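You operate a simulated robot arm through the tools that you are given. There is no shell and no other tool. Be economical: measure what you need, move in short steps, check, and stop when the job is done.

Carry out the task below with a simulated robot arm. There is one attempt and no reset: what you move stays moved.

TASK
Press the day key to switch it up. Count the grey tubes on the top of the test bench, then put as many of the gears from the top of the test bench on the back of the bench top by the bar jig. Put the guide block from the top of the test bench on the white tone check card. Pull the low door open. Do these in any order.

Only the result counts: the job must be done as asked and must still hold three seconds after the hand-in. Knocking over, shifting, dropping, spilling or breaking anything else fails it.

THE ROBOT
A 7-joint arm with a two-finger parallel gripper on a trunk, on a base that drives. Base frame: it is fixed to the floor where the robot stands at the start and does not move with it; the origin is under the middle of the robot, x ahead of it, y to its left, z up; the surface under the hand at the start is at about z = 850. Readings come in mm, rad, newtons and seconds.
Its first joint turns from -2.897 to 2.897 rad. Places, roughly: back of the bench top by the bar jig [900, 2700, 800]; day key [500, -100, 900]; gear [1000, 0, 750]; grey tube [750, -250, 1000]; guide block [1000, 750, 750]; low door [-3900, 2700, 1200]; tone check card [500, 500, 750]. Payload 3.43 kg.
Tool frame: the origin (TCP) lies between the finger pads and is the grasp point; the fingertips stand 30 mm ahead of it; z points along the fingers, y is the line along which they close. Largest opening 94 mm; finger width 28, thickness 10; the body of the gripper, 50 by 96 mm, starts 55 mm behind the TCP.
Orientation is that of the tool frame in the base frame, as a unit quaternion [x, y, z, w]. With the fingers straight down and closing along the base's y, the tool's x points along the base's -x, its y along +y and its z along -z.

THE INTERFACE
- The arm moves only by the tool step_arm. Its argument "deltas" is a list of rows, each a list of 7 numbers: the shift along the tool's x, y, z in mm, then the turn, a rotation vector about the tool's x, y, z in degrees, then the finger opening in mm, from 0 to 94. In form: [[tx, ty, tz, wx, wy, wz, claw], ...]. A call has 1 to 10 rows; each row is the pose to reach, as a shift and turn from the pose commanded when the call began, along the tool's axes at that moment. Each row takes 0.2 s and may step no farther than 50 mm and 0.15 rad from the row before; otherwise, or with a gripper value out of range, the whole call is refused. Where a pose cannot be reached the arm comes as near as it can. A force on the tool above 40 N (or 10 N above the force at the start of the call, whichever is more), or a blocked arm, ends the call early, and 0.2 s more pass. The fingers move at their own pace (about 45 mm/s each) and stop on an object; they squeeze with about 26 N. The grip force told is the motor's: it shows also when the fingers shut on nothing. Time passes only in rows, and 0.2 s behind the last, so rows that repeat a pose let the fingers close. The reply holds the time, the measured pose of the TCP, the force on the tool along the base axes, the opening and the grip force, in the units named above and with some noise, with the torque about the TCP (base axes, N m) and any sound that the robot's microphone picked up.
- Cameras (640 x 400 px; columns grow to the right, rows downward): "scene" is now at [30.5, 221.5, 1392.1]; the picture's right is [-0.08, -1.00, 0.00], its down [-0.53, 0.04, -0.84] and it looks along [0.84, -0.06, -0.54] (base axes); focal length 290 px, centre (320, 200). "wrist" rides on the gripper at [76, 14, -102] in the tool frame; the picture's right is [-0.18, 0.98, 0.00], its down [-0.75, -0.14, -0.64] and it looks along [-0.63, -0.12, 0.77] (tool axes); focal length 243 px, centre (320, 200). There is no depth. A picture from a camera that has moved, and an enlarged one, comes with that camera's place and axes in the base frame and with its lens.
- get_image(camera): a new picture of that camera. It takes no simulated time.
- steer(legs): drives the robot by 1 to 6 legs, each [ahead, turn to the left] in mm and rad, along the robot's own axes; the way and the turn of a leg run together, so that a leg with both is an arc; at most 1500 mm and 3.142 rad a leg. The arm and the cameras ride along, it lands a little off, and it stops where it bumps. It gives what a move gives.
- pan_tilt(pan, tilt): turns the head with the scene camera to pan (to the left, within 2.094 rad either way) and tilt (down, from -0.506 to 1.204), counted from straight ahead of the robot. It gives what a move gives.
- zoom(camera, box): a new picture of the part [left, top, right, bottom] of that camera's present view, enlarged. It takes no simulated time.
- sign_off(): hands the job in; it is judged then, once.

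Go step by step. Nothing tells you exact positions but the pictures and the camera data: compare them with the known pose of the tool, close in by small moves and look again before you grip or let go. The budget is 165 turns and 108 pictures, counting those below and the enlarged ones. Unless the task says otherwise, let go and move clear before handing in.

The tools are called as a command line: name --pt "numbers of a row" for each row, then --argument value for the rest, lists and objects as JSON in quotes. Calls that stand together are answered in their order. step_arm: Moves the arm, as the interface text tells. Its arguments: {"type":"object","properties":{"deltas":{"type":"array","items":{"type":"array","items":{"type":"number"}}}},"required":["deltas"]} The other tools are called the same way: steer (legs) drives the base; pan_tilt (pan, tilt) turns the head that bears the scene camera; get_image (camera) takes a picture; zoom (camera, box) takes an enlarged picture of a part of a camera's view; sign_off () hands the job in.

At the start:

```text
clock: 0.0
tool_pos: [485.5, 341.4, 1151.1]
orientation: [-0.004, 1.0, 0.0, 0.0]
wrist_force: [0.4, -0.2, 0.4]
ft_torque: [0.01, -0.02, -0.01]
width: 94.1
finger_force: 0.1
robot x, y, heading: [-1.6, -8.2, 0.001]
head pan, tilt: [-0.077, 0.565]
```

scene: 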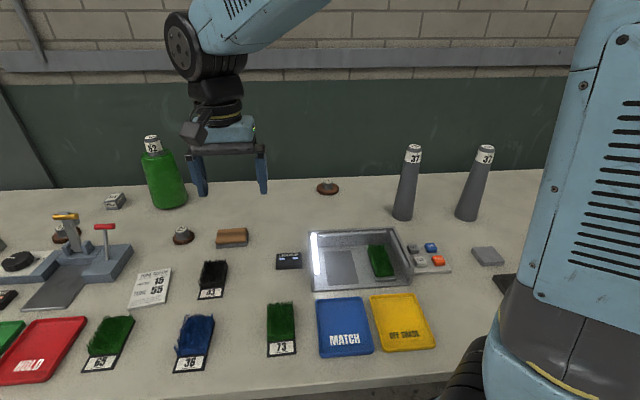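
wrist: 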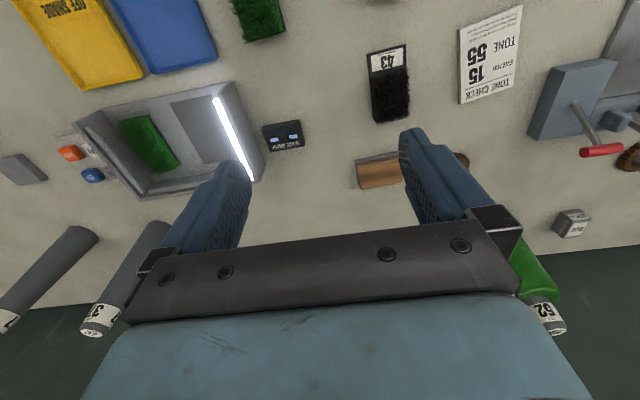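

I see a bench with two grey tubes, a green bottle, small round parts (maybe gears), a light box with keys, and a white tone check card. I'll look around to survey the rest.

zoom --camera "scene" --box '[270, 130, 530, 293]'

zoom --camera "scene" --box '[0, 160, 270, 329]'

pan_tilt --pan 0.7 --tilt 0.5

get_image --camera "scene"

pan_tilt --pan -0.8 --tilt 0.5

get_image --camera "scene"

```text
2.45 times, centred on (400, 212) of scene
camera zoom: at [30.5, 221.5, 1392.1], right [-0.08, -1.0, 0.0], down [-0.53, 0.04, -0.84], along [0.84, -0.06, -0.54], focal length 712 px, centre (124, 172)
```

zoom: 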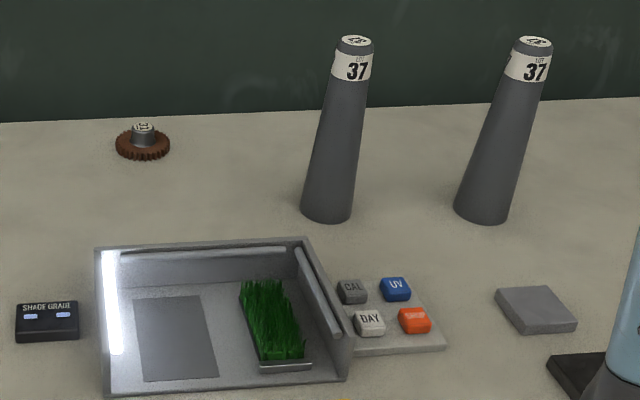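

```text
2.37 times, centred on (135, 244) of scene
camera zoom: at [30.5, 221.5, 1392.1], right [-0.08, -1.0, 0.0], down [-0.53, 0.04, -0.84], along [0.84, -0.06, -0.54], focal length 687 px, centre (758, 95)
```

zoom: 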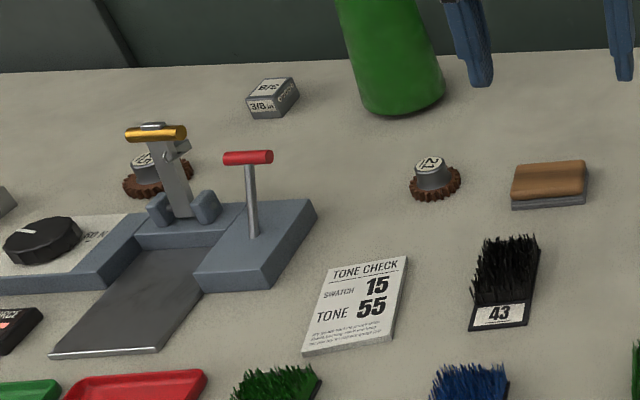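

```text
clock: 1.1
tool_pos: [486.0, 339.8, 1151.3]
orientation: [-0.005, 1.0, 0.0, 0.001]
wrist_force: [0.2, 0.2, 0.9]
ft_torque: [0.04, -0.01, -0.02]
width: 94.3
finger_force: 0.0
robot x, y, heading: [-0.7, -9.9, -0.003]
head pan, tilt: [0.7, 0.499]
```

```text
103 pictures are left
camera scene: at [11.0, 286.9, 1398.1], right [0.64, -0.77, 0.0], down [-0.37, -0.31, -0.88], along [0.67, 0.57, -0.48], focal length 290 px, centre (320, 200)
```

scene: 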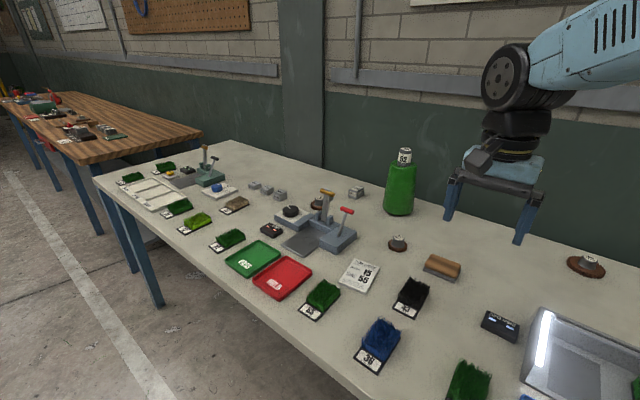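

```text
clock: 2.7
tool_pos: [484.7, 340.5, 1151.6]
orientation: [-0.004, 1.0, 0.0, 0.0]
wrist_force: [0.4, 0.6, 1.1]
ft_torque: [0.0, 0.0, 0.0]
width: 93.8
finger_force: 0.0
robot x, y, heading: [-0.5, -3.7, -0.004]
head pan, tilt: [-0.799, 0.499]
```

```text
102 pictures are left
camera scene: at [4.9, 163.1, 1398.1], right [-0.72, -0.7, 0.0], down [-0.33, 0.34, -0.88], along [0.61, -0.63, -0.48], focal length 290 px, centre (320, 200)
```

scene: 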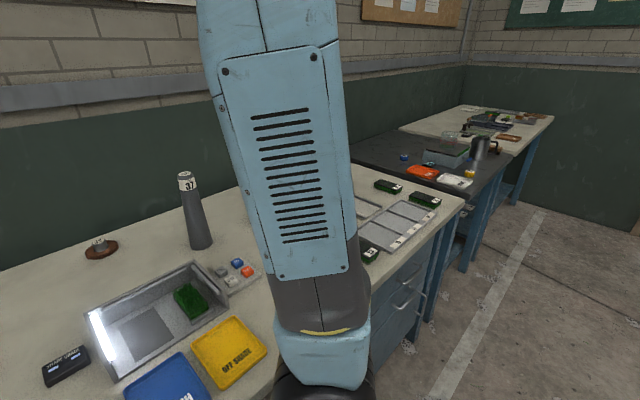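

Two grey tubes seen so far, three brown gears, the guide block candidate near the bottle. The arm hides part of the right side of the bench; I'll first look at the keys, and check the left-hand objects more closely.

pan_tilt --pan -0.2 --tilt 0.7

get_image --camera "scene"

zoom --camera "scene" --box '[300, 150, 460, 250]'

pan_tilt --pan 0.7 --tilt 0.5

zoom --camera "scene" --box '[110, 130, 430, 330]'

```text
clock: 3.7
tool_pos: [485.7, 341.0, 1150.9]
orientation: [-0.004, 1.0, 0.0, 0.0]
wrist_force: [-0.4, -0.3, 0.6]
ft_torque: [-0.01, -0.01, -0.01]
width: 94.1
finger_force: 0.0
robot x, y, heading: [-2.8, -7.2, 0.003]
head pan, tilt: [-0.201, 0.7]
```

```text
101 pictures are left
camera scene: at [24.6, 211.3, 1380.4], right [-0.2, -0.98, 0.0], down [-0.63, 0.13, -0.76], along [0.75, -0.15, -0.64], focal length 290 px, centre (320, 200)
```

scene: 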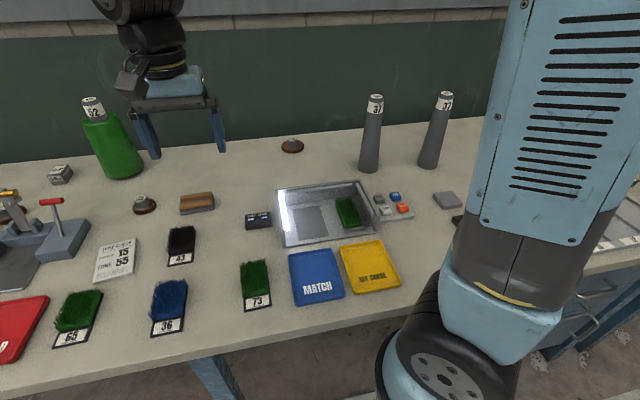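

```text
4.00 times, centred on (380, 200) of scene
camera zoom: at [24.6, 211.3, 1380.4], right [-0.2, -0.98, 0.0], down [-0.63, 0.13, -0.76], along [0.75, -0.15, -0.64], focal length 1161 px, centre (80, 200)
```

zoom: 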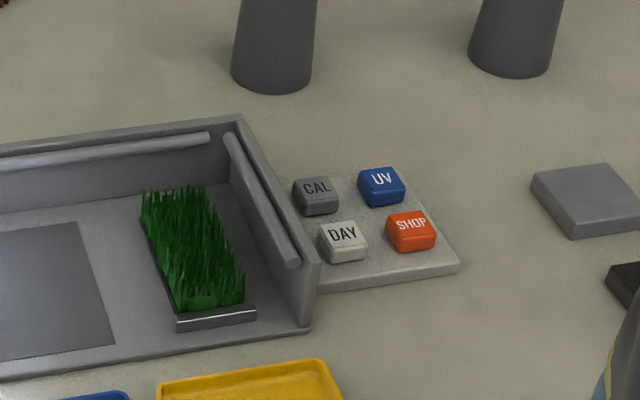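

```text
clock: 4.9
tool_pos: [486.2, 340.9, 1150.7]
orientation: [-0.004, 1.0, 0.0, 0.001]
wrist_force: [-0.4, -0.2, 0.3]
ft_torque: [0.0, -0.03, 0.0]
width: 93.9
finger_force: 0.2
robot x, y, heading: [0.2, -7.2, 0.0]
head pan, tilt: [0.7, 0.499]
```

```text
2.00 times, centred on (270, 230) of scene
camera zoom: at [11.0, 286.9, 1398.1], right [0.64, -0.77, 0.0], down [-0.37, -0.31, -0.88], along [0.67, 0.57, -0.48], focal length 580 px, centre (420, 140)
```

zoom: 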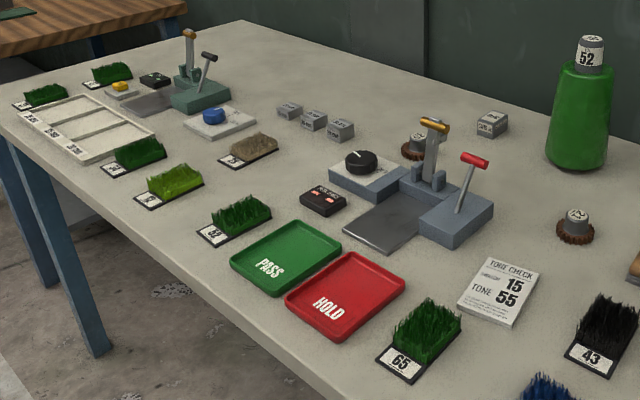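

The DAY key is at about (541, -67), top z about 880. I'll close the fingers and move above it.

step_arm --pt "-5.5 -41 12 0 0 0 60" --pt "-11 -82 24 0 0 0 30" --pt "-16.5 -123 36 0 0 0 0" --pt "-22 -164 48 0 0 0 0" --pt "-27.5 -205 60 0 0 0 0" --pt "-33 -245 72 0 0 0 0" --pt "-38.5 -286 84 0 0 0 0" --pt "-44 -327 96 0 0 0 0" --pt "-49.5 -368 108 0 0 0 0" --pt "-55 -408 120 0 0 0 0"

get_image --camera "wrist"

pan_tilt --pan -0.2 --tilt 0.7

get_image --camera "scene"

```text
clock: 7.1
tool_pos: [541.6, -66.5, 1027.8]
orientation: [-0.004, 1.0, 0.0, 0.0]
wrist_force: [0.2, 0.7, 0.2]
ft_torque: [-0.02, -0.03, 0.02]
width: 0.0
finger_force: 25.7
robot x, y, heading: [-1.7, -4.0, 0.003]
head pan, tilt: [0.7, 0.499]
```

```text
98 pictures are left
camera wrist: at [466.9, -52.5, 1131.2], right [0.18, 0.98, 0.0], down [0.75, -0.13, 0.64], along [0.63, -0.11, -0.77], focal length 243 px, centre (320, 200)
```

wrist: 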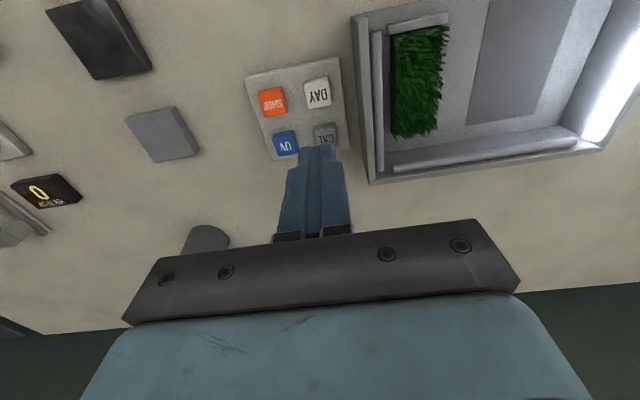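

```text
clock: 8.3
tool_pos: [542.3, -66.5, 1029.3]
orientation: [-0.005, 1.0, 0.0, -0.001]
wrist_force: [1.0, -0.3, 0.4]
ft_torque: [0.01, -0.02, -0.01]
width: 0.0
finger_force: 25.7
robot x, y, heading: [0.1, -8.8, 0.003]
head pan, tilt: [-0.201, 0.7]
```

```text
97 pictures are left
camera scene: at [24.7, 211.4, 1380.4], right [-0.2, -0.98, 0.0], down [-0.63, 0.13, -0.76], along [0.75, -0.15, -0.64], focal length 290 px, centre (320, 200)
```

scene: 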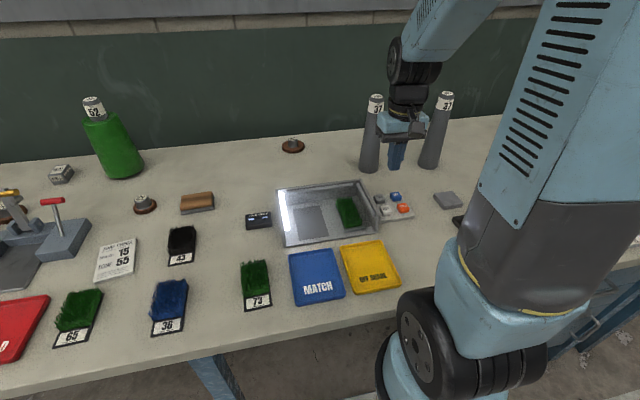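

Both views agree: key at (539, -68). Descending to about 10 mm above it, then checking.

step_arm --pt "2 -1 40 0 0 0 0" --pt "3 -1 75 0 0 0 0" --pt "3 -1 105 0 0 0 0" --pt "3 -1 105 0 0 0 0"

get_image --camera "wrist"

zoom --camera "scene" --box '[340, 130, 460, 230]'

```text
clock: 9.3
tool_pos: [538.5, -69.2, 925.2]
orientation: [-0.003, 1.0, 0.0, 0.0]
wrist_force: [-0.1, -0.2, 0.3]
ft_torque: [-0.02, -0.03, -0.02]
width: 0.0
finger_force: 26.4
robot x, y, heading: [0.1, -9.7, -0.001]
head pan, tilt: [-0.201, 0.7]
```

```text
96 pictures are left
camera wrist: at [463.9, -54.4, 1026.9], right [0.18, 0.98, 0.0], down [0.76, -0.14, 0.64], along [0.63, -0.11, -0.77], focal length 243 px, centre (320, 200)
```

wrist: 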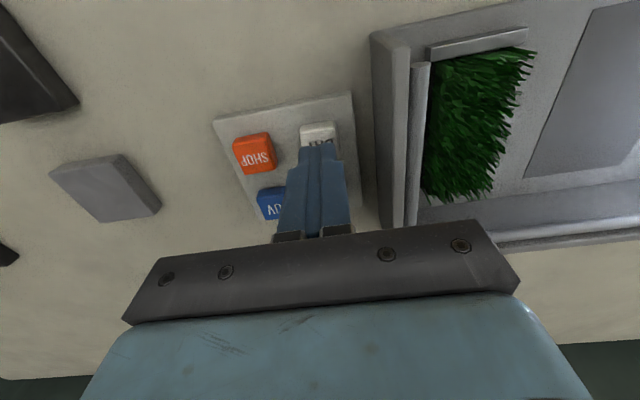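

```text
4.00 times, centred on (400, 180) of scene
camera zoom: at [24.7, 211.4, 1380.4], right [-0.2, -0.98, 0.0], down [-0.63, 0.13, -0.76], along [0.75, -0.15, -0.64], focal length 1161 px, centre (0, 280)
```

zoom: 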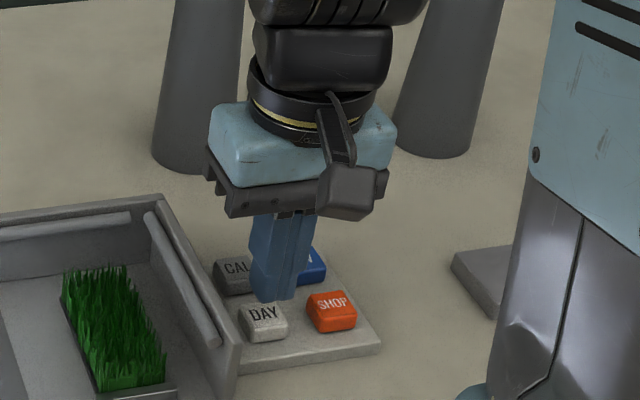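

The fingertips are above the DAY key, about 14 mm clear. Pressing down gently.

step_arm --pt "1 2 8 0 0 0 0" --pt "1 2 13 0 0 0 0" --pt "1 2 16 0 0 0 0" --pt "1 2 19 0 0 0 0" --pt "1 2 21 0 0 0 0"

```text
clock: 10.5
tool_pos: [539.3, -66.8, 906.6]
orientation: [-0.004, 1.0, 0.0, 0.0]
wrist_force: [0.5, 0.6, 0.4]
ft_torque: [0.0, -0.03, 0.0]
width: 0.2
finger_force: 26.2
robot x, y, heading: [-3.1, -7.1, -0.001]
head pan, tilt: [-0.201, 0.7]
```

step_arm --pt "0 0 2 0 0 0 0" --pt "0 0 4 0 0 0 0" --pt "0 0 6 0 0 0 0" --pt "0 0 8 0 0 0 0" --pt "0 0 10 0 0 0 0"

zoom --camera "scene" --box '[340, 130, 460, 230]'

```text
clock: 11.7
tool_pos: [539.6, -66.3, 896.1]
orientation: [-0.003, 1.0, 0.0, 0.002]
wrist_force: [-1.1, -0.4, 29.2]
ft_torque: [0.02, 0.08, -0.04]
width: 0.3
finger_force: 26.0
robot x, y, heading: [1.3, -7.3, 0.002]
head pan, tilt: [-0.201, 0.7]
heard: click
```

```text
4.00 times, centred on (400, 180) of scene
camera zoom: at [23.7, 211.4, 1380.4], right [-0.2, -0.98, 0.0], down [-0.63, 0.13, -0.77], along [0.75, -0.15, -0.64], focal length 1161 px, centre (0, 280)
```

zoom: 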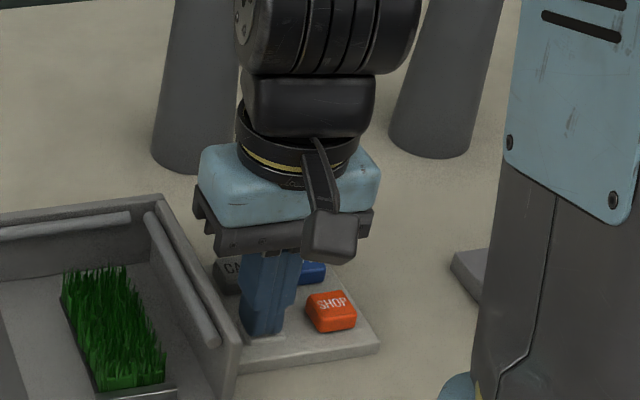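

It clicked. I'll lift off and check the key and the displays.

step_arm --pt "0 0 -10 0 0 0 0" --pt "0 0 -50 0 0 0 0" --pt "0 0 -100 0 0 0 0" --pt "0 0 -150 0 0 0 0" --pt "0 0 -200 0 0 0 0"

zoom --camera "scene" --box '[230, 160, 470, 310]'

```text
clock: 12.9
tool_pos: [541.7, -67.1, 1095.3]
orientation: [-0.003, 1.0, 0.0, -0.001]
wrist_force: [0.0, -0.4, 0.2]
ft_torque: [-0.01, 0.05, 0.0]
width: 0.0
finger_force: 25.8
robot x, y, heading: [-0.6, -7.9, -0.002]
head pan, tilt: [-0.201, 0.7]
```

```text
2.67 times, centred on (350, 235) of scene
camera zoom: at [25.0, 211.3, 1380.4], right [-0.2, -0.98, 0.0], down [-0.63, 0.13, -0.76], along [0.75, -0.15, -0.64], focal length 774 px, centre (240, 107)
```

zoom: 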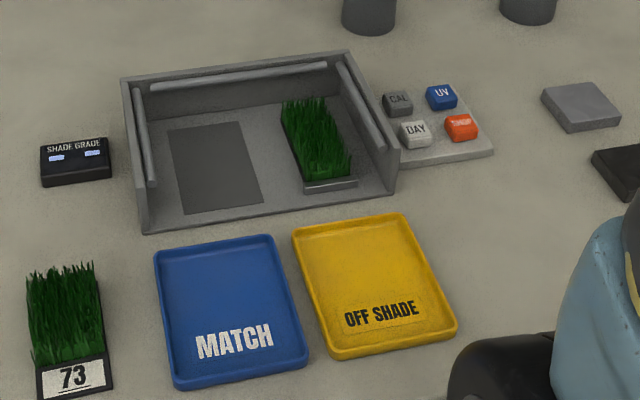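

The light tube at the left of the box went from lit to dark. I need to compare the key closely to judge its state.

zoom --camera "scene" --box '[300, 150, 460, 250]'

zoom --camera "wrist" --box '[220, 30, 540, 230]'

```text
4.00 times, centred on (380, 200) of scene
camera zoom: at [25.0, 211.3, 1380.4], right [-0.2, -0.98, 0.0], down [-0.63, 0.13, -0.76], along [0.75, -0.15, -0.64], focal length 1161 px, centre (80, 200)
```

zoom: 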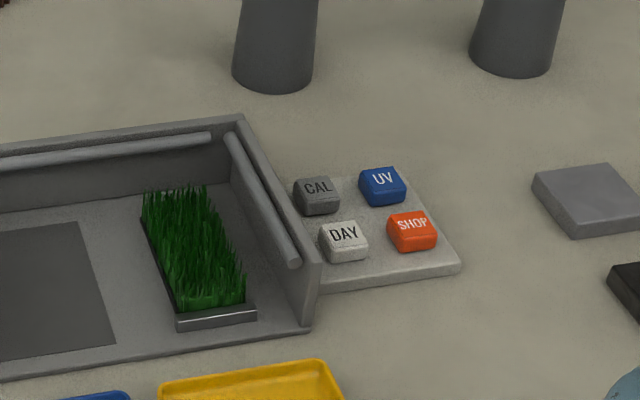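

```text
2.00 times, centred on (380, 130) of wrist
camera zoom: at [466.4, -53.0, 1199.0], right [0.18, 0.98, 0.0], down [0.76, -0.14, 0.64], along [0.63, -0.11, -0.77], focal length 485 px, centre (200, 340)
```

zoom: 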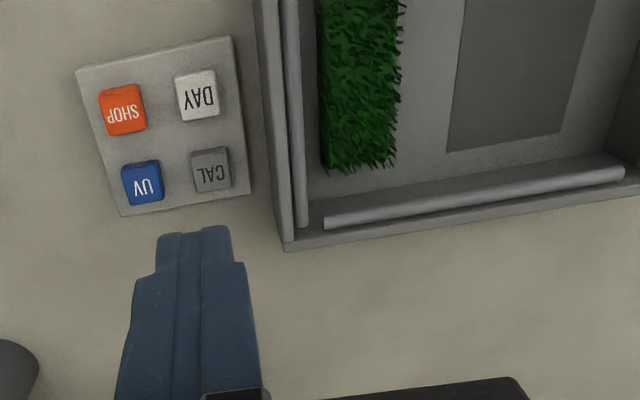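

The key is momentary and the lamp is dark now. I'll let time pass and look again to see whether it is just warming up.

step_arm --pt "0 0 -5 0 0 0 0" --pt "0 0 -5 0 0 0 0" --pt "0 0 -5 0 0 0 0" --pt "0 0 -5 0 0 0 0" --pt "0 0 -5 0 0 0 0" --pt "0 0 -5 0 0 0 0" --pt "0 0 -5 0 0 0 0" --pt "0 0 -5 0 0 0 0"

zoom --camera "scene" --box '[230, 160, 470, 310]'

```text
clock: 14.7
tool_pos: [541.5, -67.7, 1100.6]
orientation: [-0.004, 1.0, 0.0, 0.0]
wrist_force: [1.4, 0.7, 1.0]
ft_torque: [0.01, -0.02, -0.03]
width: 0.0
finger_force: 26.5
robot x, y, heading: [-0.3, -6.6, 0.0]
head pan, tilt: [-0.201, 0.7]
```

```text
2.67 times, centred on (350, 235) of scene
camera zoom: at [24.6, 211.4, 1380.4], right [-0.2, -0.98, 0.0], down [-0.63, 0.13, -0.76], along [0.75, -0.15, -0.64], focal length 774 px, centre (240, 107)
```

zoom: 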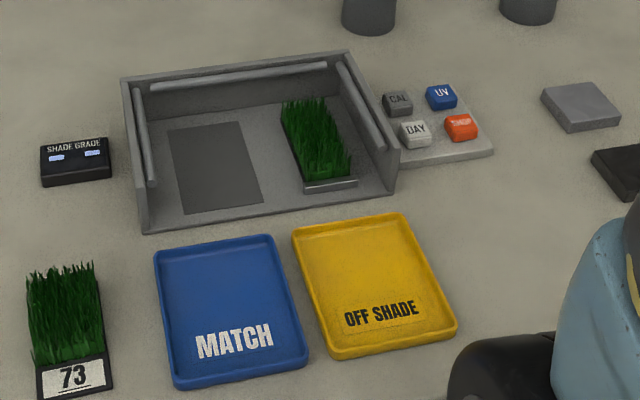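

The lamp stays dark, so a second press will tell whether this key toggles or steps through levels. Pressing again.

step_arm --pt "1 1 50 0 0 0 0" --pt "2 1 100 0 0 0 0" --pt "2 1 150 0 0 0 0" --pt "2 1 185 0 0 0 0" --pt "2 1 192 0 0 0 0" --pt "2 1 196 0 0 0 0"

zoom --camera "scene" --box '[230, 160, 470, 310]'

```text
clock: 16.1
tool_pos: [538.2, -65.8, 904.9]
orientation: [-0.005, 1.0, 0.0, 0.0]
wrist_force: [0.6, -0.2, 1.5]
ft_torque: [-0.01, -0.01, 0.02]
width: 0.0
finger_force: 26.1
robot x, y, heading: [-0.1, -5.7, -0.002]
head pan, tilt: [-0.201, 0.7]
```

```text
2.67 times, centred on (350, 235) of scene
camera zoom: at [24.7, 211.3, 1380.4], right [-0.2, -0.98, 0.0], down [-0.63, 0.13, -0.76], along [0.75, -0.15, -0.64], focal length 774 px, centre (240, 107)
```

zoom: 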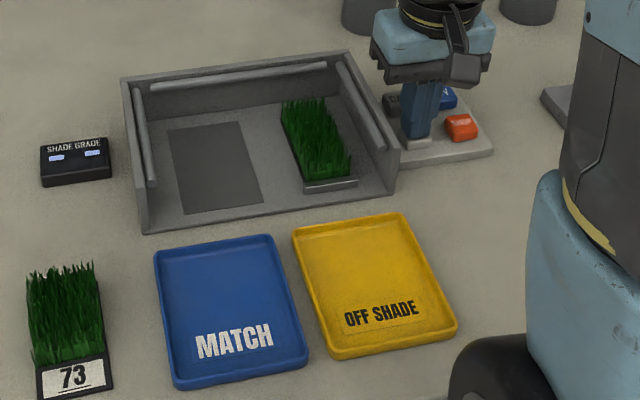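

Touching the key now; pressing the few millimetres further in fine steps to watch for the click.

step_arm --pt "0 0 2 0 0 0 0" --pt "0 0 4 0 0 0 0" --pt "0 0 5 0 0 0 0"

zoom --camera "scene" --box '[230, 160, 470, 310]'

```text
clock: 16.9
tool_pos: [537.0, -65.0, 899.5]
orientation: [-0.004, 1.0, 0.001, 0.0]
wrist_force: [-1.6, -3.4, 10.4]
ft_torque: [-0.07, 0.0, -0.06]
width: 0.0
finger_force: 25.9
robot x, y, heading: [-2.8, -4.5, -0.005]
head pan, tilt: [-0.201, 0.7]
heard: click
```

```text
2.67 times, centred on (350, 235) of scene
camera zoom: at [24.4, 211.3, 1380.4], right [-0.2, -0.98, 0.0], down [-0.63, 0.13, -0.76], along [0.75, -0.15, -0.64], focal length 774 px, centre (240, 107)
```

zoom: 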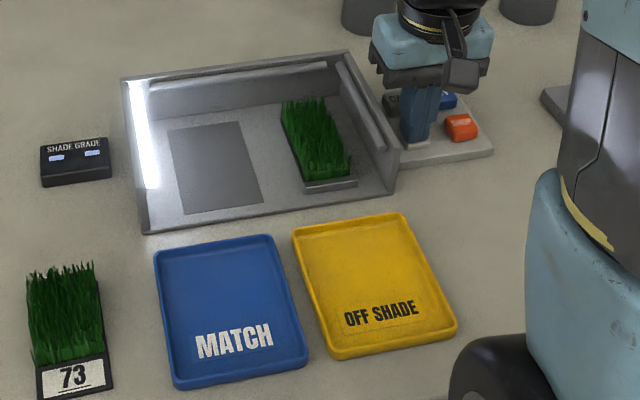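

The lamp came back on. I'll lift and compare its brightness against the start image.

step_arm --pt "0 0 -40 0 0 0 0" --pt "0 0 -80 0 0 0 0" --pt "0 0 -129 0 0 0 0" --pt "0 0 -129 0 0 0 0"

get_image --camera "scene"

get_image --camera "wrist"

```text
clock: 17.9
tool_pos: [535.7, -65.6, 1028.8]
orientation: [-0.005, 1.0, 0.001, -0.001]
wrist_force: [-0.2, 2.1, 0.4]
ft_torque: [-0.02, -0.04, -0.02]
width: 0.0
finger_force: 25.9
robot x, y, heading: [1.0, -7.7, 0.003]
head pan, tilt: [-0.201, 0.7]
```

```text
87 pictures are left
camera scene: at [24.7, 211.4, 1380.4], right [-0.2, -0.98, 0.0], down [-0.63, 0.13, -0.76], along [0.75, -0.15, -0.64], focal length 290 px, centre (320, 200)
```

scene: 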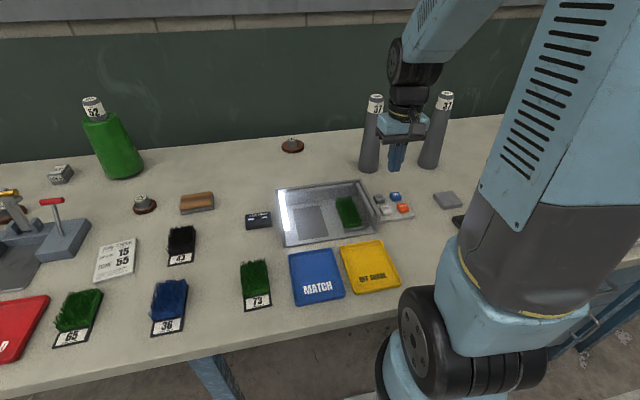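

```text
86 pictures are left
camera wrist: at [461.2, -51.0, 1130.8], right [0.18, 0.98, 0.0], down [0.76, -0.14, 0.64], along [0.63, -0.11, -0.77], focal length 243 px, centre (320, 200)
```

wrist: 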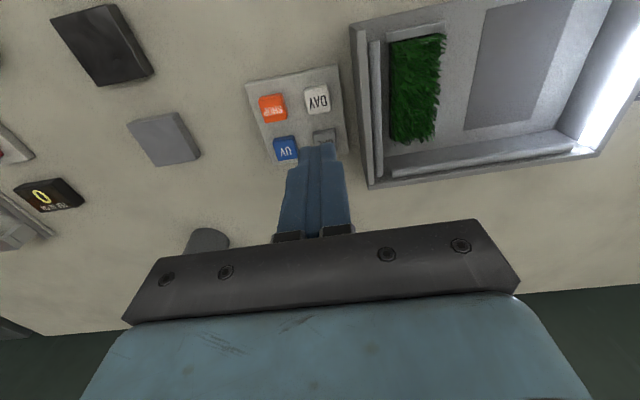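

I'll press a third time to learn the full cycle of the key.

step_arm --pt "-1 -1 50 0 0 0 0" --pt "-2 -1 100 0 0 0 0" --pt "-2 -1 118 0 0 0 0" --pt "-2 -1 124 0 0 0 0" --pt "-2 -1 128 0 0 0 0" --pt "-2 -1 131 0 0 0 0"

step_arm --pt "0 0 -40 0 0 0 0" --pt "0 0 -80 0 0 0 0" --pt "0 0 -131 0 0 0 0" --pt "0 0 -131 0 0 0 0"

get_image --camera "wrist"

```text
clock: 19.3
tool_pos: [539.5, -67.5, 897.6]
orientation: [-0.004, 1.0, 0.0, 0.001]
wrist_force: [-4.4, -3.3, 20.3]
ft_torque: [-0.13, 0.1, 0.05]
width: 0.3
finger_force: 26.0
robot x, y, heading: [-1.3, -9.9, -0.002]
head pan, tilt: [-0.201, 0.7]
heard: click
```

```text
refused: row 3 steps farther than a row can; nothing moved
```

```text
85 pictures are left
camera wrist: at [463.9, -52.3, 1000.0], right [0.18, 0.98, 0.0], down [0.75, -0.14, 0.64], along [0.63, -0.11, -0.77], focal length 243 px, centre (320, 200)
```

wrist: 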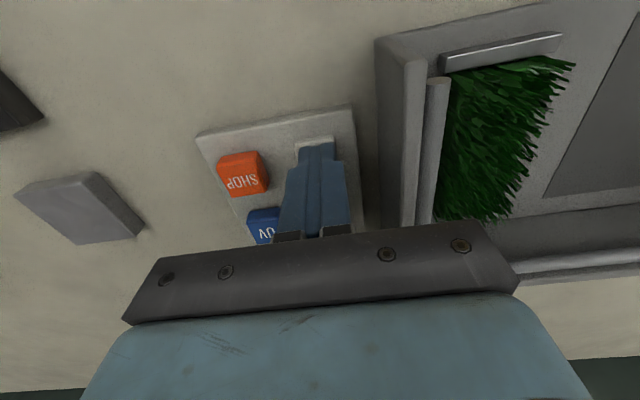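

step_arm --pt "0 0 -40 0 0 0 0" --pt "0 0 -85 0 0 0 0" --pt "0 0 -131 0 0 0 0" --pt "0 0 -131 0 0 0 0"

get_image --camera "wrist"

```text
clock: 20.3
tool_pos: [537.9, -63.4, 1026.3]
orientation: [-0.004, 1.0, 0.001, -0.001]
wrist_force: [0.5, -0.1, 0.1]
ft_torque: [-0.01, 0.0, 0.0]
width: 0.0
finger_force: 26.0
robot x, y, heading: [-0.2, -8.8, 0.0]
head pan, tilt: [-0.201, 0.7]
```

```text
84 pictures are left
camera wrist: at [463.1, -50.0, 1128.3], right [0.18, 0.98, 0.0], down [0.76, -0.14, 0.64], along [0.63, -0.11, -0.77], focal length 243 px, centre (320, 200)
```

wrist: 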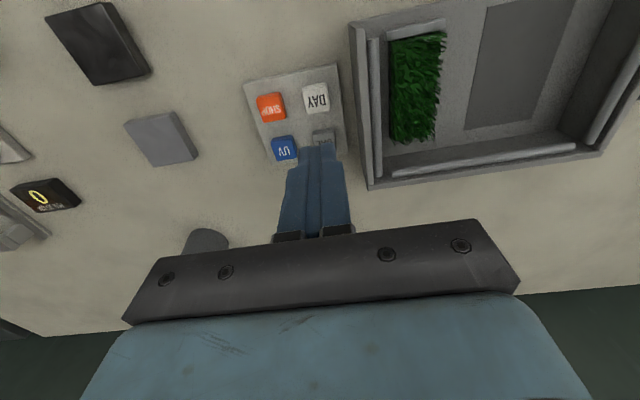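

The lamp is off again. To rule out double registration from firm presses I'll do one light, quick press and look.

step_arm --pt "0 0 50 0 0 0 0" --pt "0 0 100 0 0 0 0" --pt "0 0 118 0 0 0 0" --pt "0 0 124 0 0 0 0" --pt "0 0 127 0 0 0 0" --pt "0 0 128.5 0 0 0 0" --pt "0 0 120 0 0 0 0" --pt "0 0 80 0 0 0 0" --pt "0 0 40 0 0 0 0" --pt "0 0 0 0 0 0 0"

get_image --camera "wrist"

```text
clock: 22.5
tool_pos: [537.5, -67.1, 1028.0]
orientation: [-0.004, 1.0, 0.001, -0.001]
wrist_force: [0.4, -0.4, -0.4]
ft_torque: [0.01, 0.0, 0.0]
width: 0.0
finger_force: 25.9
robot x, y, heading: [0.3, -13.0, 0.004]
head pan, tilt: [-0.201, 0.7]
heard: click
```

```text
83 pictures are left
camera wrist: at [463.2, -51.0, 1131.2], right [0.18, 0.98, 0.0], down [0.76, -0.14, 0.64], along [0.63, -0.11, -0.77], focal length 243 px, centre (320, 200)
```

wrist: 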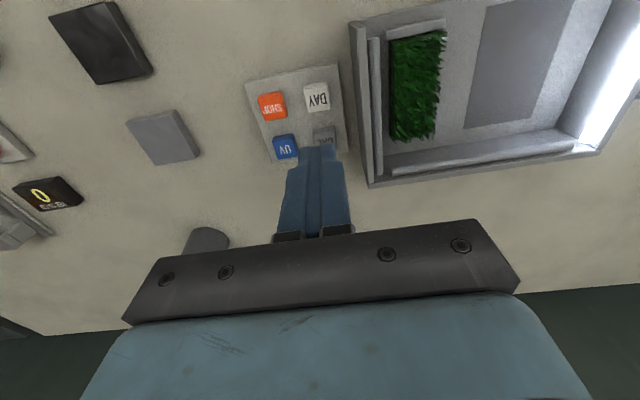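

The key is a clean toggle (start lit → off → lit → off → lit). I'll zoom very close on the key cap in each state to see which one is physically "up".

zoom --camera "scene" --box '[368, 183, 416, 223]'

zoom --camera "wrist" --box '[240, 60, 350, 170]'

step_arm --pt "0 0 50 0 0 0 0" --pt "0 0 100 0 0 0 0" --pt "0 0 118 0 0 0 0" --pt "0 0 124 0 0 0 0" --pt "0 0 127 0 0 0 0" --pt "0 0 128.5 0 0 0 0" --pt "0 0 120 0 0 0 0" --pt "0 0 80 0 0 0 0" --pt "0 0 40 0 0 0 0" --pt "0 0 0 0 0 0 0"

zoom --camera "scene" --box '[368, 183, 416, 223]'

zoom --camera "wrist" --box '[240, 60, 350, 170]'

```text
10.00 times, centred on (392, 203) of scene
camera zoom: at [25.2, 211.3, 1380.4], right [-0.2, -0.98, 0.0], down [-0.63, 0.13, -0.76], along [0.75, -0.15, -0.64], focal length 2902 px, centre (-400, 170)
```

zoom: 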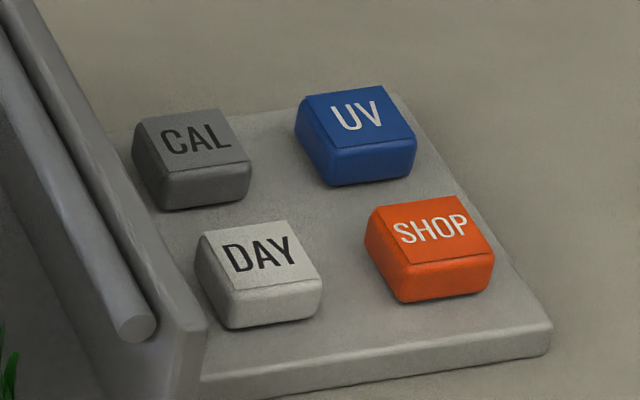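

```text
3.64 times, centred on (295, 115) of wrist
camera zoom: at [463.2, -51.0, 1131.2], right [0.18, 0.98, 0.0], down [0.76, -0.14, 0.64], along [0.63, -0.11, -0.77], focal length 882 px, centre (411, 509)
```

zoom: 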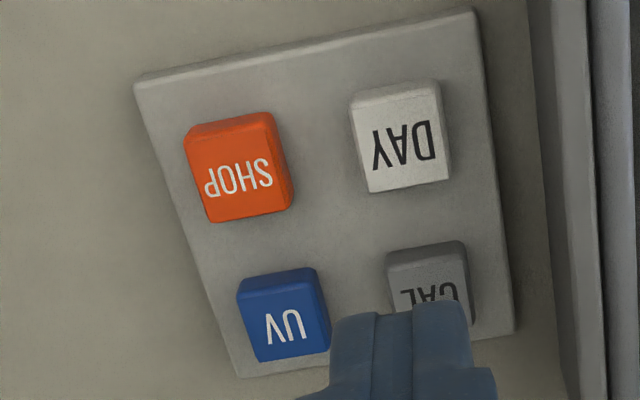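

```text
clock: 24.7
tool_pos: [539.7, -67.0, 1029.4]
orientation: [-0.005, 1.0, 0.001, -0.001]
wrist_force: [0.7, -0.4, -0.6]
ft_torque: [0.0, 0.02, -0.01]
width: 0.1
finger_force: 25.9
robot x, y, heading: [-2.4, -6.3, -0.007]
head pan, tilt: [-0.201, 0.7]
heard: click
```

```text
10.00 times, centred on (392, 203) of scene
camera zoom: at [25.2, 211.3, 1380.4], right [-0.2, -0.98, 0.0], down [-0.63, 0.13, -0.76], along [0.75, -0.15, -0.64], focal length 2902 px, centre (-400, 170)
```

zoom: 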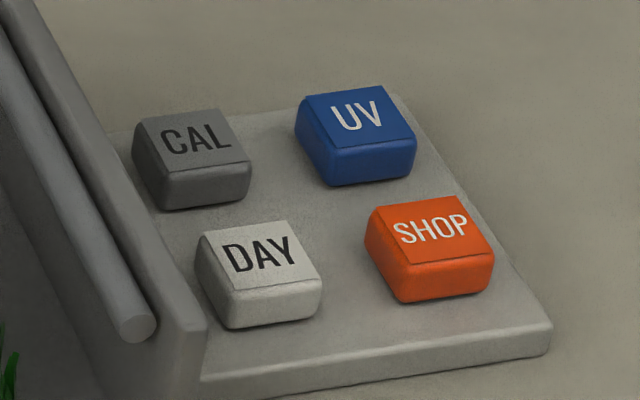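

```text
3.64 times, centred on (295, 115) of wrist
camera zoom: at [464.1, -51.8, 1131.8], right [0.18, 0.98, 0.0], down [0.76, -0.14, 0.64], along [0.63, -0.11, -0.77], focal length 882 px, centre (411, 509)
```

zoom: 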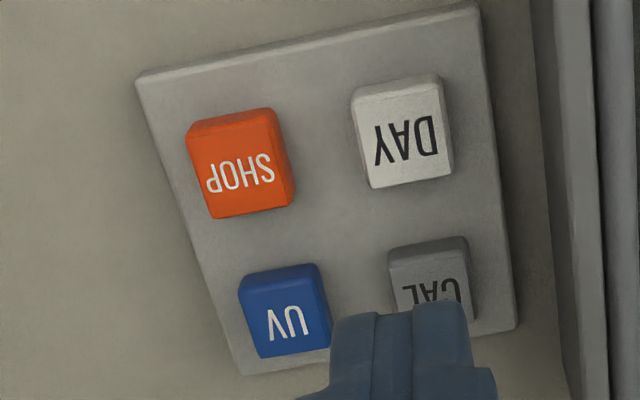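

The key cap looks identical in both states, so the press simply flips the lamp; it is now flipped from its starting state, which I take as the result wanted. Next I go for the gear at about (933, 128), moving left first, then outward.

step_arm --pt "0 49 0 0 0 0 20" --pt "0 98 0 0 0 0 40" --pt "0 147 0 0 0 0 60" --pt "-30 187 0 0 0 0 60" --pt "-79 193 0 0 0 0 60" --pt "-128 193 0 0 0 0 60" --pt "-177 193 0 0 0 0 60" --pt "-226 193 0 0 0 0 60" --pt "-275 193 0 0 0 0 60" --pt "-324 193 0 0 0 0 60"

get_image --camera "wrist"

get_image --camera "scene"

```text
clock: 26.9
tool_pos: [861.8, 131.6, 1028.8]
orientation: [-0.004, 1.0, 0.0, 0.0]
wrist_force: [-0.8, 0.8, 0.1]
ft_torque: [0.02, -0.05, 0.0]
width: 60.1
finger_force: 0.1
robot x, y, heading: [-1.1, -4.4, 0.0]
head pan, tilt: [-0.201, 0.7]
```

```text
78 pictures are left
camera wrist: at [787.0, 146.0, 1131.0], right [0.18, 0.98, 0.0], down [0.75, -0.14, 0.64], along [0.63, -0.11, -0.77], focal length 243 px, centre (320, 200)
```

wrist: 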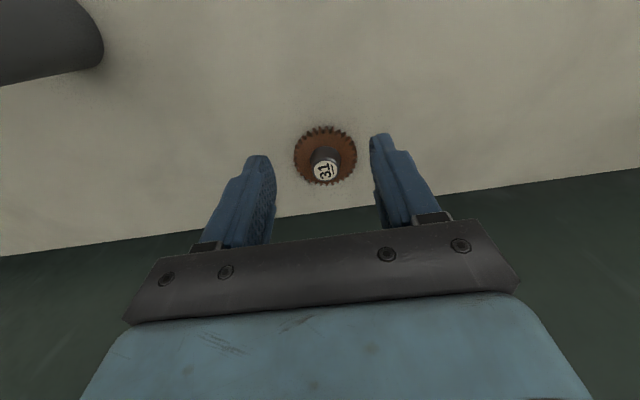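

```text
77 pictures are left
camera scene: at [24.4, 211.4, 1380.4], right [-0.2, -0.98, 0.0], down [-0.63, 0.13, -0.76], along [0.75, -0.15, -0.64], focal length 290 px, centre (320, 200)
```

scene: 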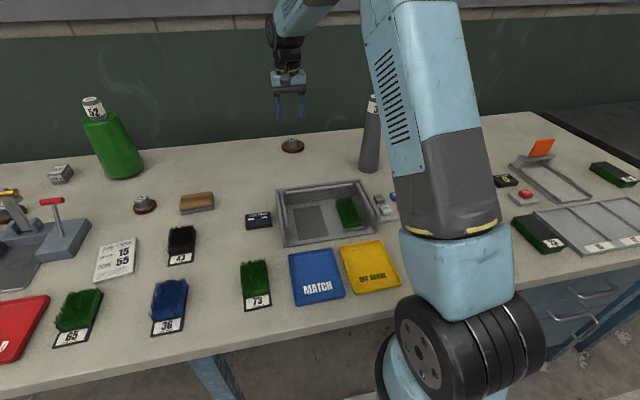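

The gear sits at about (938, 126). No further tubes show on the right side, so the count is two. Moving above the gear.

step_arm --pt "-38 -2 10 0 0 0 60" --pt "-76 -5 30 0 0 0 60" --pt "-76 -5 70 0 0 0 60" --pt "-76 -5 95 0 0 0 60" --pt "-76 -5 95 0 0 0 60"

get_image --camera "wrist"

zoom --camera "scene" --box '[250, 80, 346, 160]'

```text
clock: 28.1
tool_pos: [941.0, 126.0, 934.3]
orientation: [-0.004, 1.0, 0.0, 0.0]
wrist_force: [0.0, 0.1, 0.2]
ft_torque: [0.03, -0.01, 0.01]
width: 60.1
finger_force: 0.2
robot x, y, heading: [-0.1, -5.8, 0.003]
head pan, tilt: [-0.201, 0.7]
```

```text
76 pictures are left
camera wrist: at [865.5, 139.9, 1036.0], right [0.18, 0.98, 0.0], down [0.75, -0.14, 0.64], along [0.63, -0.11, -0.77], focal length 243 px, centre (320, 200)
```

wrist: 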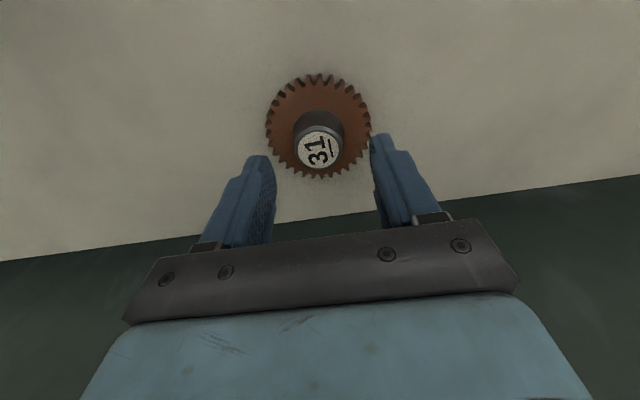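

```text
5.00 times, centred on (298, 120) of scene
camera zoom: at [25.2, 211.4, 1380.4], right [-0.2, -0.98, 0.0], down [-0.63, 0.13, -0.76], along [0.75, -0.15, -0.64], focal length 1451 px, centre (430, 600)
```

zoom: 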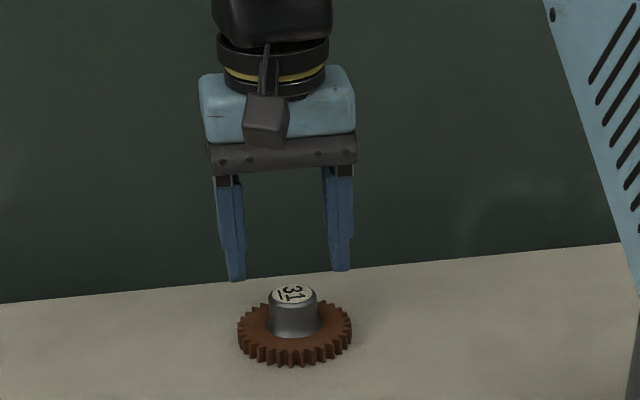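

Centred on the hub. Descending so the tips stay just above the disc, then closing.

step_arm --pt "3 0.5 18 0 0 0 60" --pt "3 0.5 34 0 0 0 60" --pt "3 0.5 34 0 0 0 40" --pt "3 0.5 34 0 0 0 20" --pt "3 0.5 34 0 0 0 15" --pt "3 0.5 34 0 0 0 15" --pt "3 0.5 34 0 0 0 15"

zoom --camera "scene" --box '[250, 80, 346, 160]'

```text
clock: 29.7
tool_pos: [936.3, 126.1, 899.3]
orientation: [-0.004, 1.0, 0.0, -0.001]
wrist_force: [0.3, -0.1, -0.4]
ft_torque: [0.02, -0.01, 0.0]
width: 33.0
finger_force: 25.7
robot x, y, heading: [-0.2, -7.4, -0.001]
head pan, tilt: [-0.201, 0.7]
```

```text
5.00 times, centred on (298, 120) of scene
camera zoom: at [25.2, 211.4, 1380.4], right [-0.2, -0.98, 0.0], down [-0.63, 0.13, -0.76], along [0.75, -0.15, -0.64], focal length 1451 px, centre (430, 600)
```

zoom: 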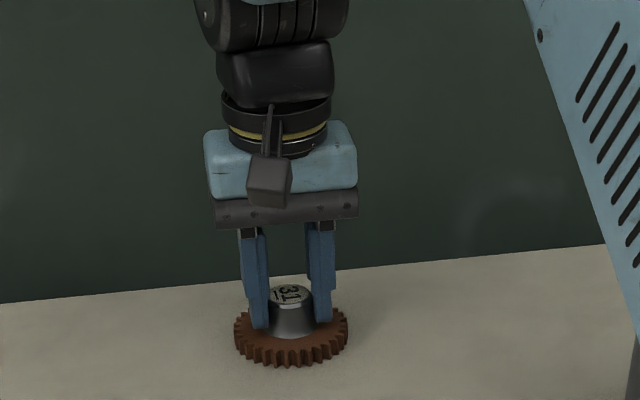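

Gripped. Lifting and then drawing the arm in to a carrying position.

step_arm --pt "0 0 -30 0 0 0 15" --pt "0 0 -70 0 0 0 15" --pt "0 0 -115 0 0 0 15" --pt "0 0 -160 0 0 0 15" --pt "40 0 -190 0 0 0 15" --pt "85 0 -210 0 0 0 15" --pt "130 0 -230 0 0 0 15" --pt "178 0 -240 0 0 0 15" --pt "226 0 -250 0 0 0 15" --pt "270 0 -260 0 0 0 15"

get_image --camera "wrist"

pan_tilt --pan 1.2 --tilt 0.4

get_image --camera "scene"

```text
clock: 31.9
tool_pos: [663.9, 121.7, 1155.8]
orientation: [-0.004, 1.0, 0.0, -0.001]
wrist_force: [0.3, 0.7, -2.4]
ft_torque: [-0.03, 0.11, 0.01]
width: 32.8
finger_force: 26.2
robot x, y, heading: [-2.4, -8.9, 0.003]
head pan, tilt: [-0.201, 0.7]
```

```text
73 pictures are left
camera wrist: at [590.0, 136.9, 1258.4], right [0.18, 0.98, 0.0], down [0.76, -0.13, 0.64], along [0.63, -0.11, -0.77], focal length 243 px, centre (320, 200)
```

wrist: 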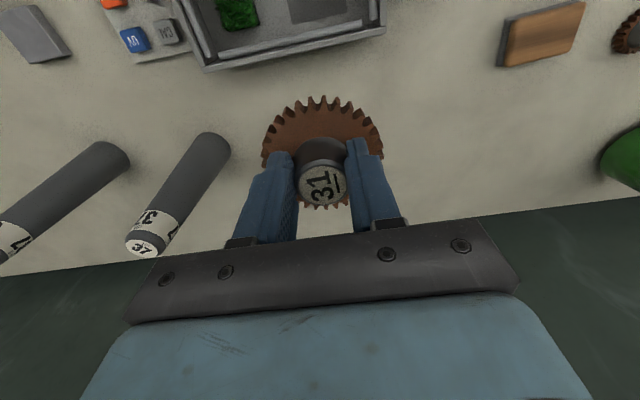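

```text
clock: 33.5
tool_pos: [665.8, 121.7, 1157.0]
orientation: [-0.005, 1.0, 0.0, 0.0]
wrist_force: [0.1, -0.1, -1.8]
ft_torque: [-0.01, 0.02, -0.04]
width: 32.7
finger_force: 26.4
robot x, y, heading: [-3.4, -6.7, -0.003]
head pan, tilt: [1.201, 0.4]
```

```text
72 pictures are left
camera scene: at [-24.9, 314.6, 1407.2], right [0.93, -0.36, 0.0], down [-0.14, -0.36, -0.92], along [0.33, 0.86, -0.39], focal length 290 px, centre (320, 200)
```

scene: 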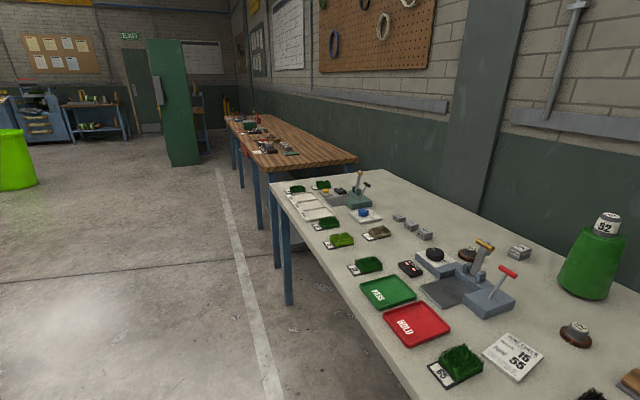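

Gear held well. Driving: turn left, go along the bench to y≈2700, keeping the hand high.

steer --legs '[[0, 1.571], [1500, 0], [1150, 0]]'

pan_tilt --pan -1.2 --tilt 0.6

get_image --camera "scene"

```text
clock: 37.0
tool_pos: [104.1, 666.6, 1155.8]
orientation: [-0.579, 0.815, -0.001, -0.002]
wrist_force: [0.5, 0.0, -1.1]
ft_torque: [0.0, 0.05, 0.03]
width: 32.9
finger_force: 25.8
robot x, y, heading: [79.1, -32.4, 1.266]
head pan, tilt: [1.201, 0.4]
stopped in leg 1: the robot was blocked; the commanded pose is now the measured one
```

```text
clock: 39.2
tool_pos: [105.8, 667.8, 1156.8]
orientation: [-0.58, 0.815, 0.0, 0.0]
wrist_force: [0.1, -0.7, -1.8]
ft_torque: [-0.01, 0.01, 0.03]
width: 32.8
finger_force: 25.8
robot x, y, heading: [78.2, -30.4, 1.265]
head pan, tilt: [-1.201, 0.6]
```

```text
71 pictures are left
camera scene: at [-74.2, -13.8, 1389.0], right [0.07, -1.0, 0.0], down [-0.56, -0.04, -0.82], along [0.82, 0.06, -0.57], focal length 290 px, centre (320, 200)
```

scene: 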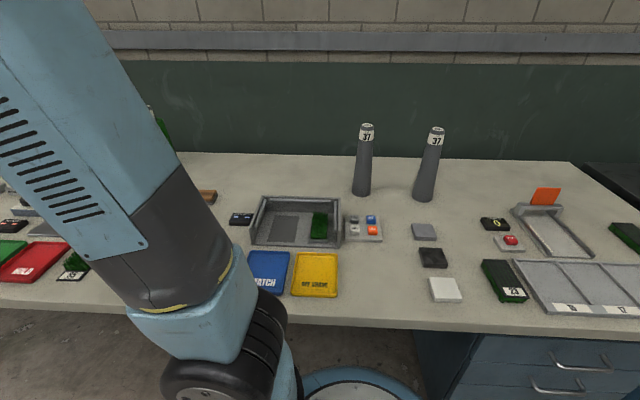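

The base bumped the bench's drawer unit while turning and got stuck at heading 1.27. I'll turn back right first, then reverse away from the bench.

steer --legs '[[0, -0.5]]'

```text
clock: 41.2
tool_pos: [444.9, 566.0, 1155.6]
orientation: [-0.354, 0.935, -0.001, -0.001]
wrist_force: [-0.1, 0.4, -1.8]
ft_torque: [-0.01, -0.01, 0.0]
width: 33.1
finger_force: 26.2
robot x, y, heading: [58.9, -11.7, 0.765]
head pan, tilt: [-1.201, 0.6]
```

Turned back freely. Now reversing away diagonally before turning left again.

steer --legs '[[0, -0.5], [-300, 0]]'

```text
clock: 43.3
tool_pos: [676.0, 309.6, 1152.8]
orientation: [-0.115, 0.993, -0.001, -0.003]
wrist_force: [0.3, 0.2, -0.7]
ft_torque: [0.01, 0.0, -0.03]
width: 33.1
finger_force: 25.9
robot x, y, heading: [47.7, 5.0, 0.262]
head pan, tilt: [-1.201, 0.6]
stopped in leg 1: the robot was blocked; the commanded pose is now the measured one
```

steer --legs '[[-300, 0]]'

```text
clock: 45.4
tool_pos: [393.1, 234.6, 1151.3]
orientation: [-0.116, 0.993, -0.002, -0.006]
wrist_force: [0.2, 0.5, -2.2]
ft_torque: [-0.03, -0.01, 0.02]
width: 33.1
finger_force: 25.4
robot x, y, heading: [-237.3, -66.1, 0.266]
head pan, tilt: [-1.201, 0.6]
```

Free now. Checking nothing was disturbed, then turning left here with room to spare.

pan_tilt --pan -0.3 --tilt 0.5

get_image --camera "scene"

steer --legs '[[0, 1.305], [1500, 0]]'

```text
clock: 46.6
tool_pos: [394.3, 233.9, 1150.2]
orientation: [-0.116, 0.993, -0.001, -0.006]
wrist_force: [0.3, 0.5, -1.8]
ft_torque: [-0.01, 0.03, 0.03]
width: 33.0
finger_force: 26.6
robot x, y, heading: [-238.0, -71.0, 0.266]
head pan, tilt: [-0.3, 0.499]
```

```text
70 pictures are left
camera scene: at [-265.3, 138.5, 1398.1], right [-0.04, -1.0, 0.0], down [-0.48, 0.02, -0.88], along [0.88, -0.03, -0.48], focal length 290 px, centre (320, 200)
```

scene: 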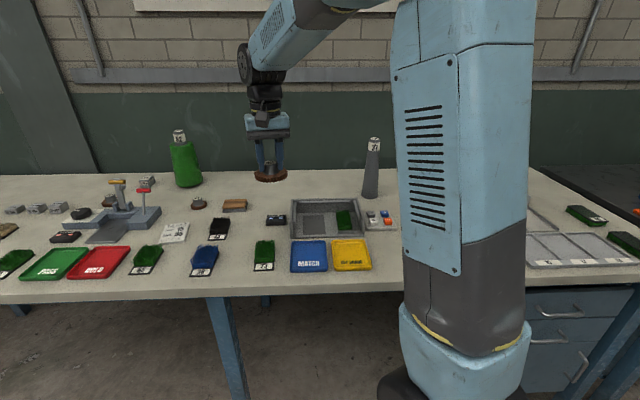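

```text
clock: 50.1
tool_pos: [-278.8, 637.4, 1150.6]
orientation: [-0.649, 0.761, -0.005, -0.004]
wrist_force: [0.0, -0.5, -1.3]
ft_torque: [0.01, 0.05, 0.0]
width: 33.3
finger_force: 26.2
robot x, y, heading: [-154.0, -74.9, 1.483]
head pan, tilt: [-0.3, 0.499]
stopped in leg 1: the robot was blocked; the commanded pose is now the measured one
```

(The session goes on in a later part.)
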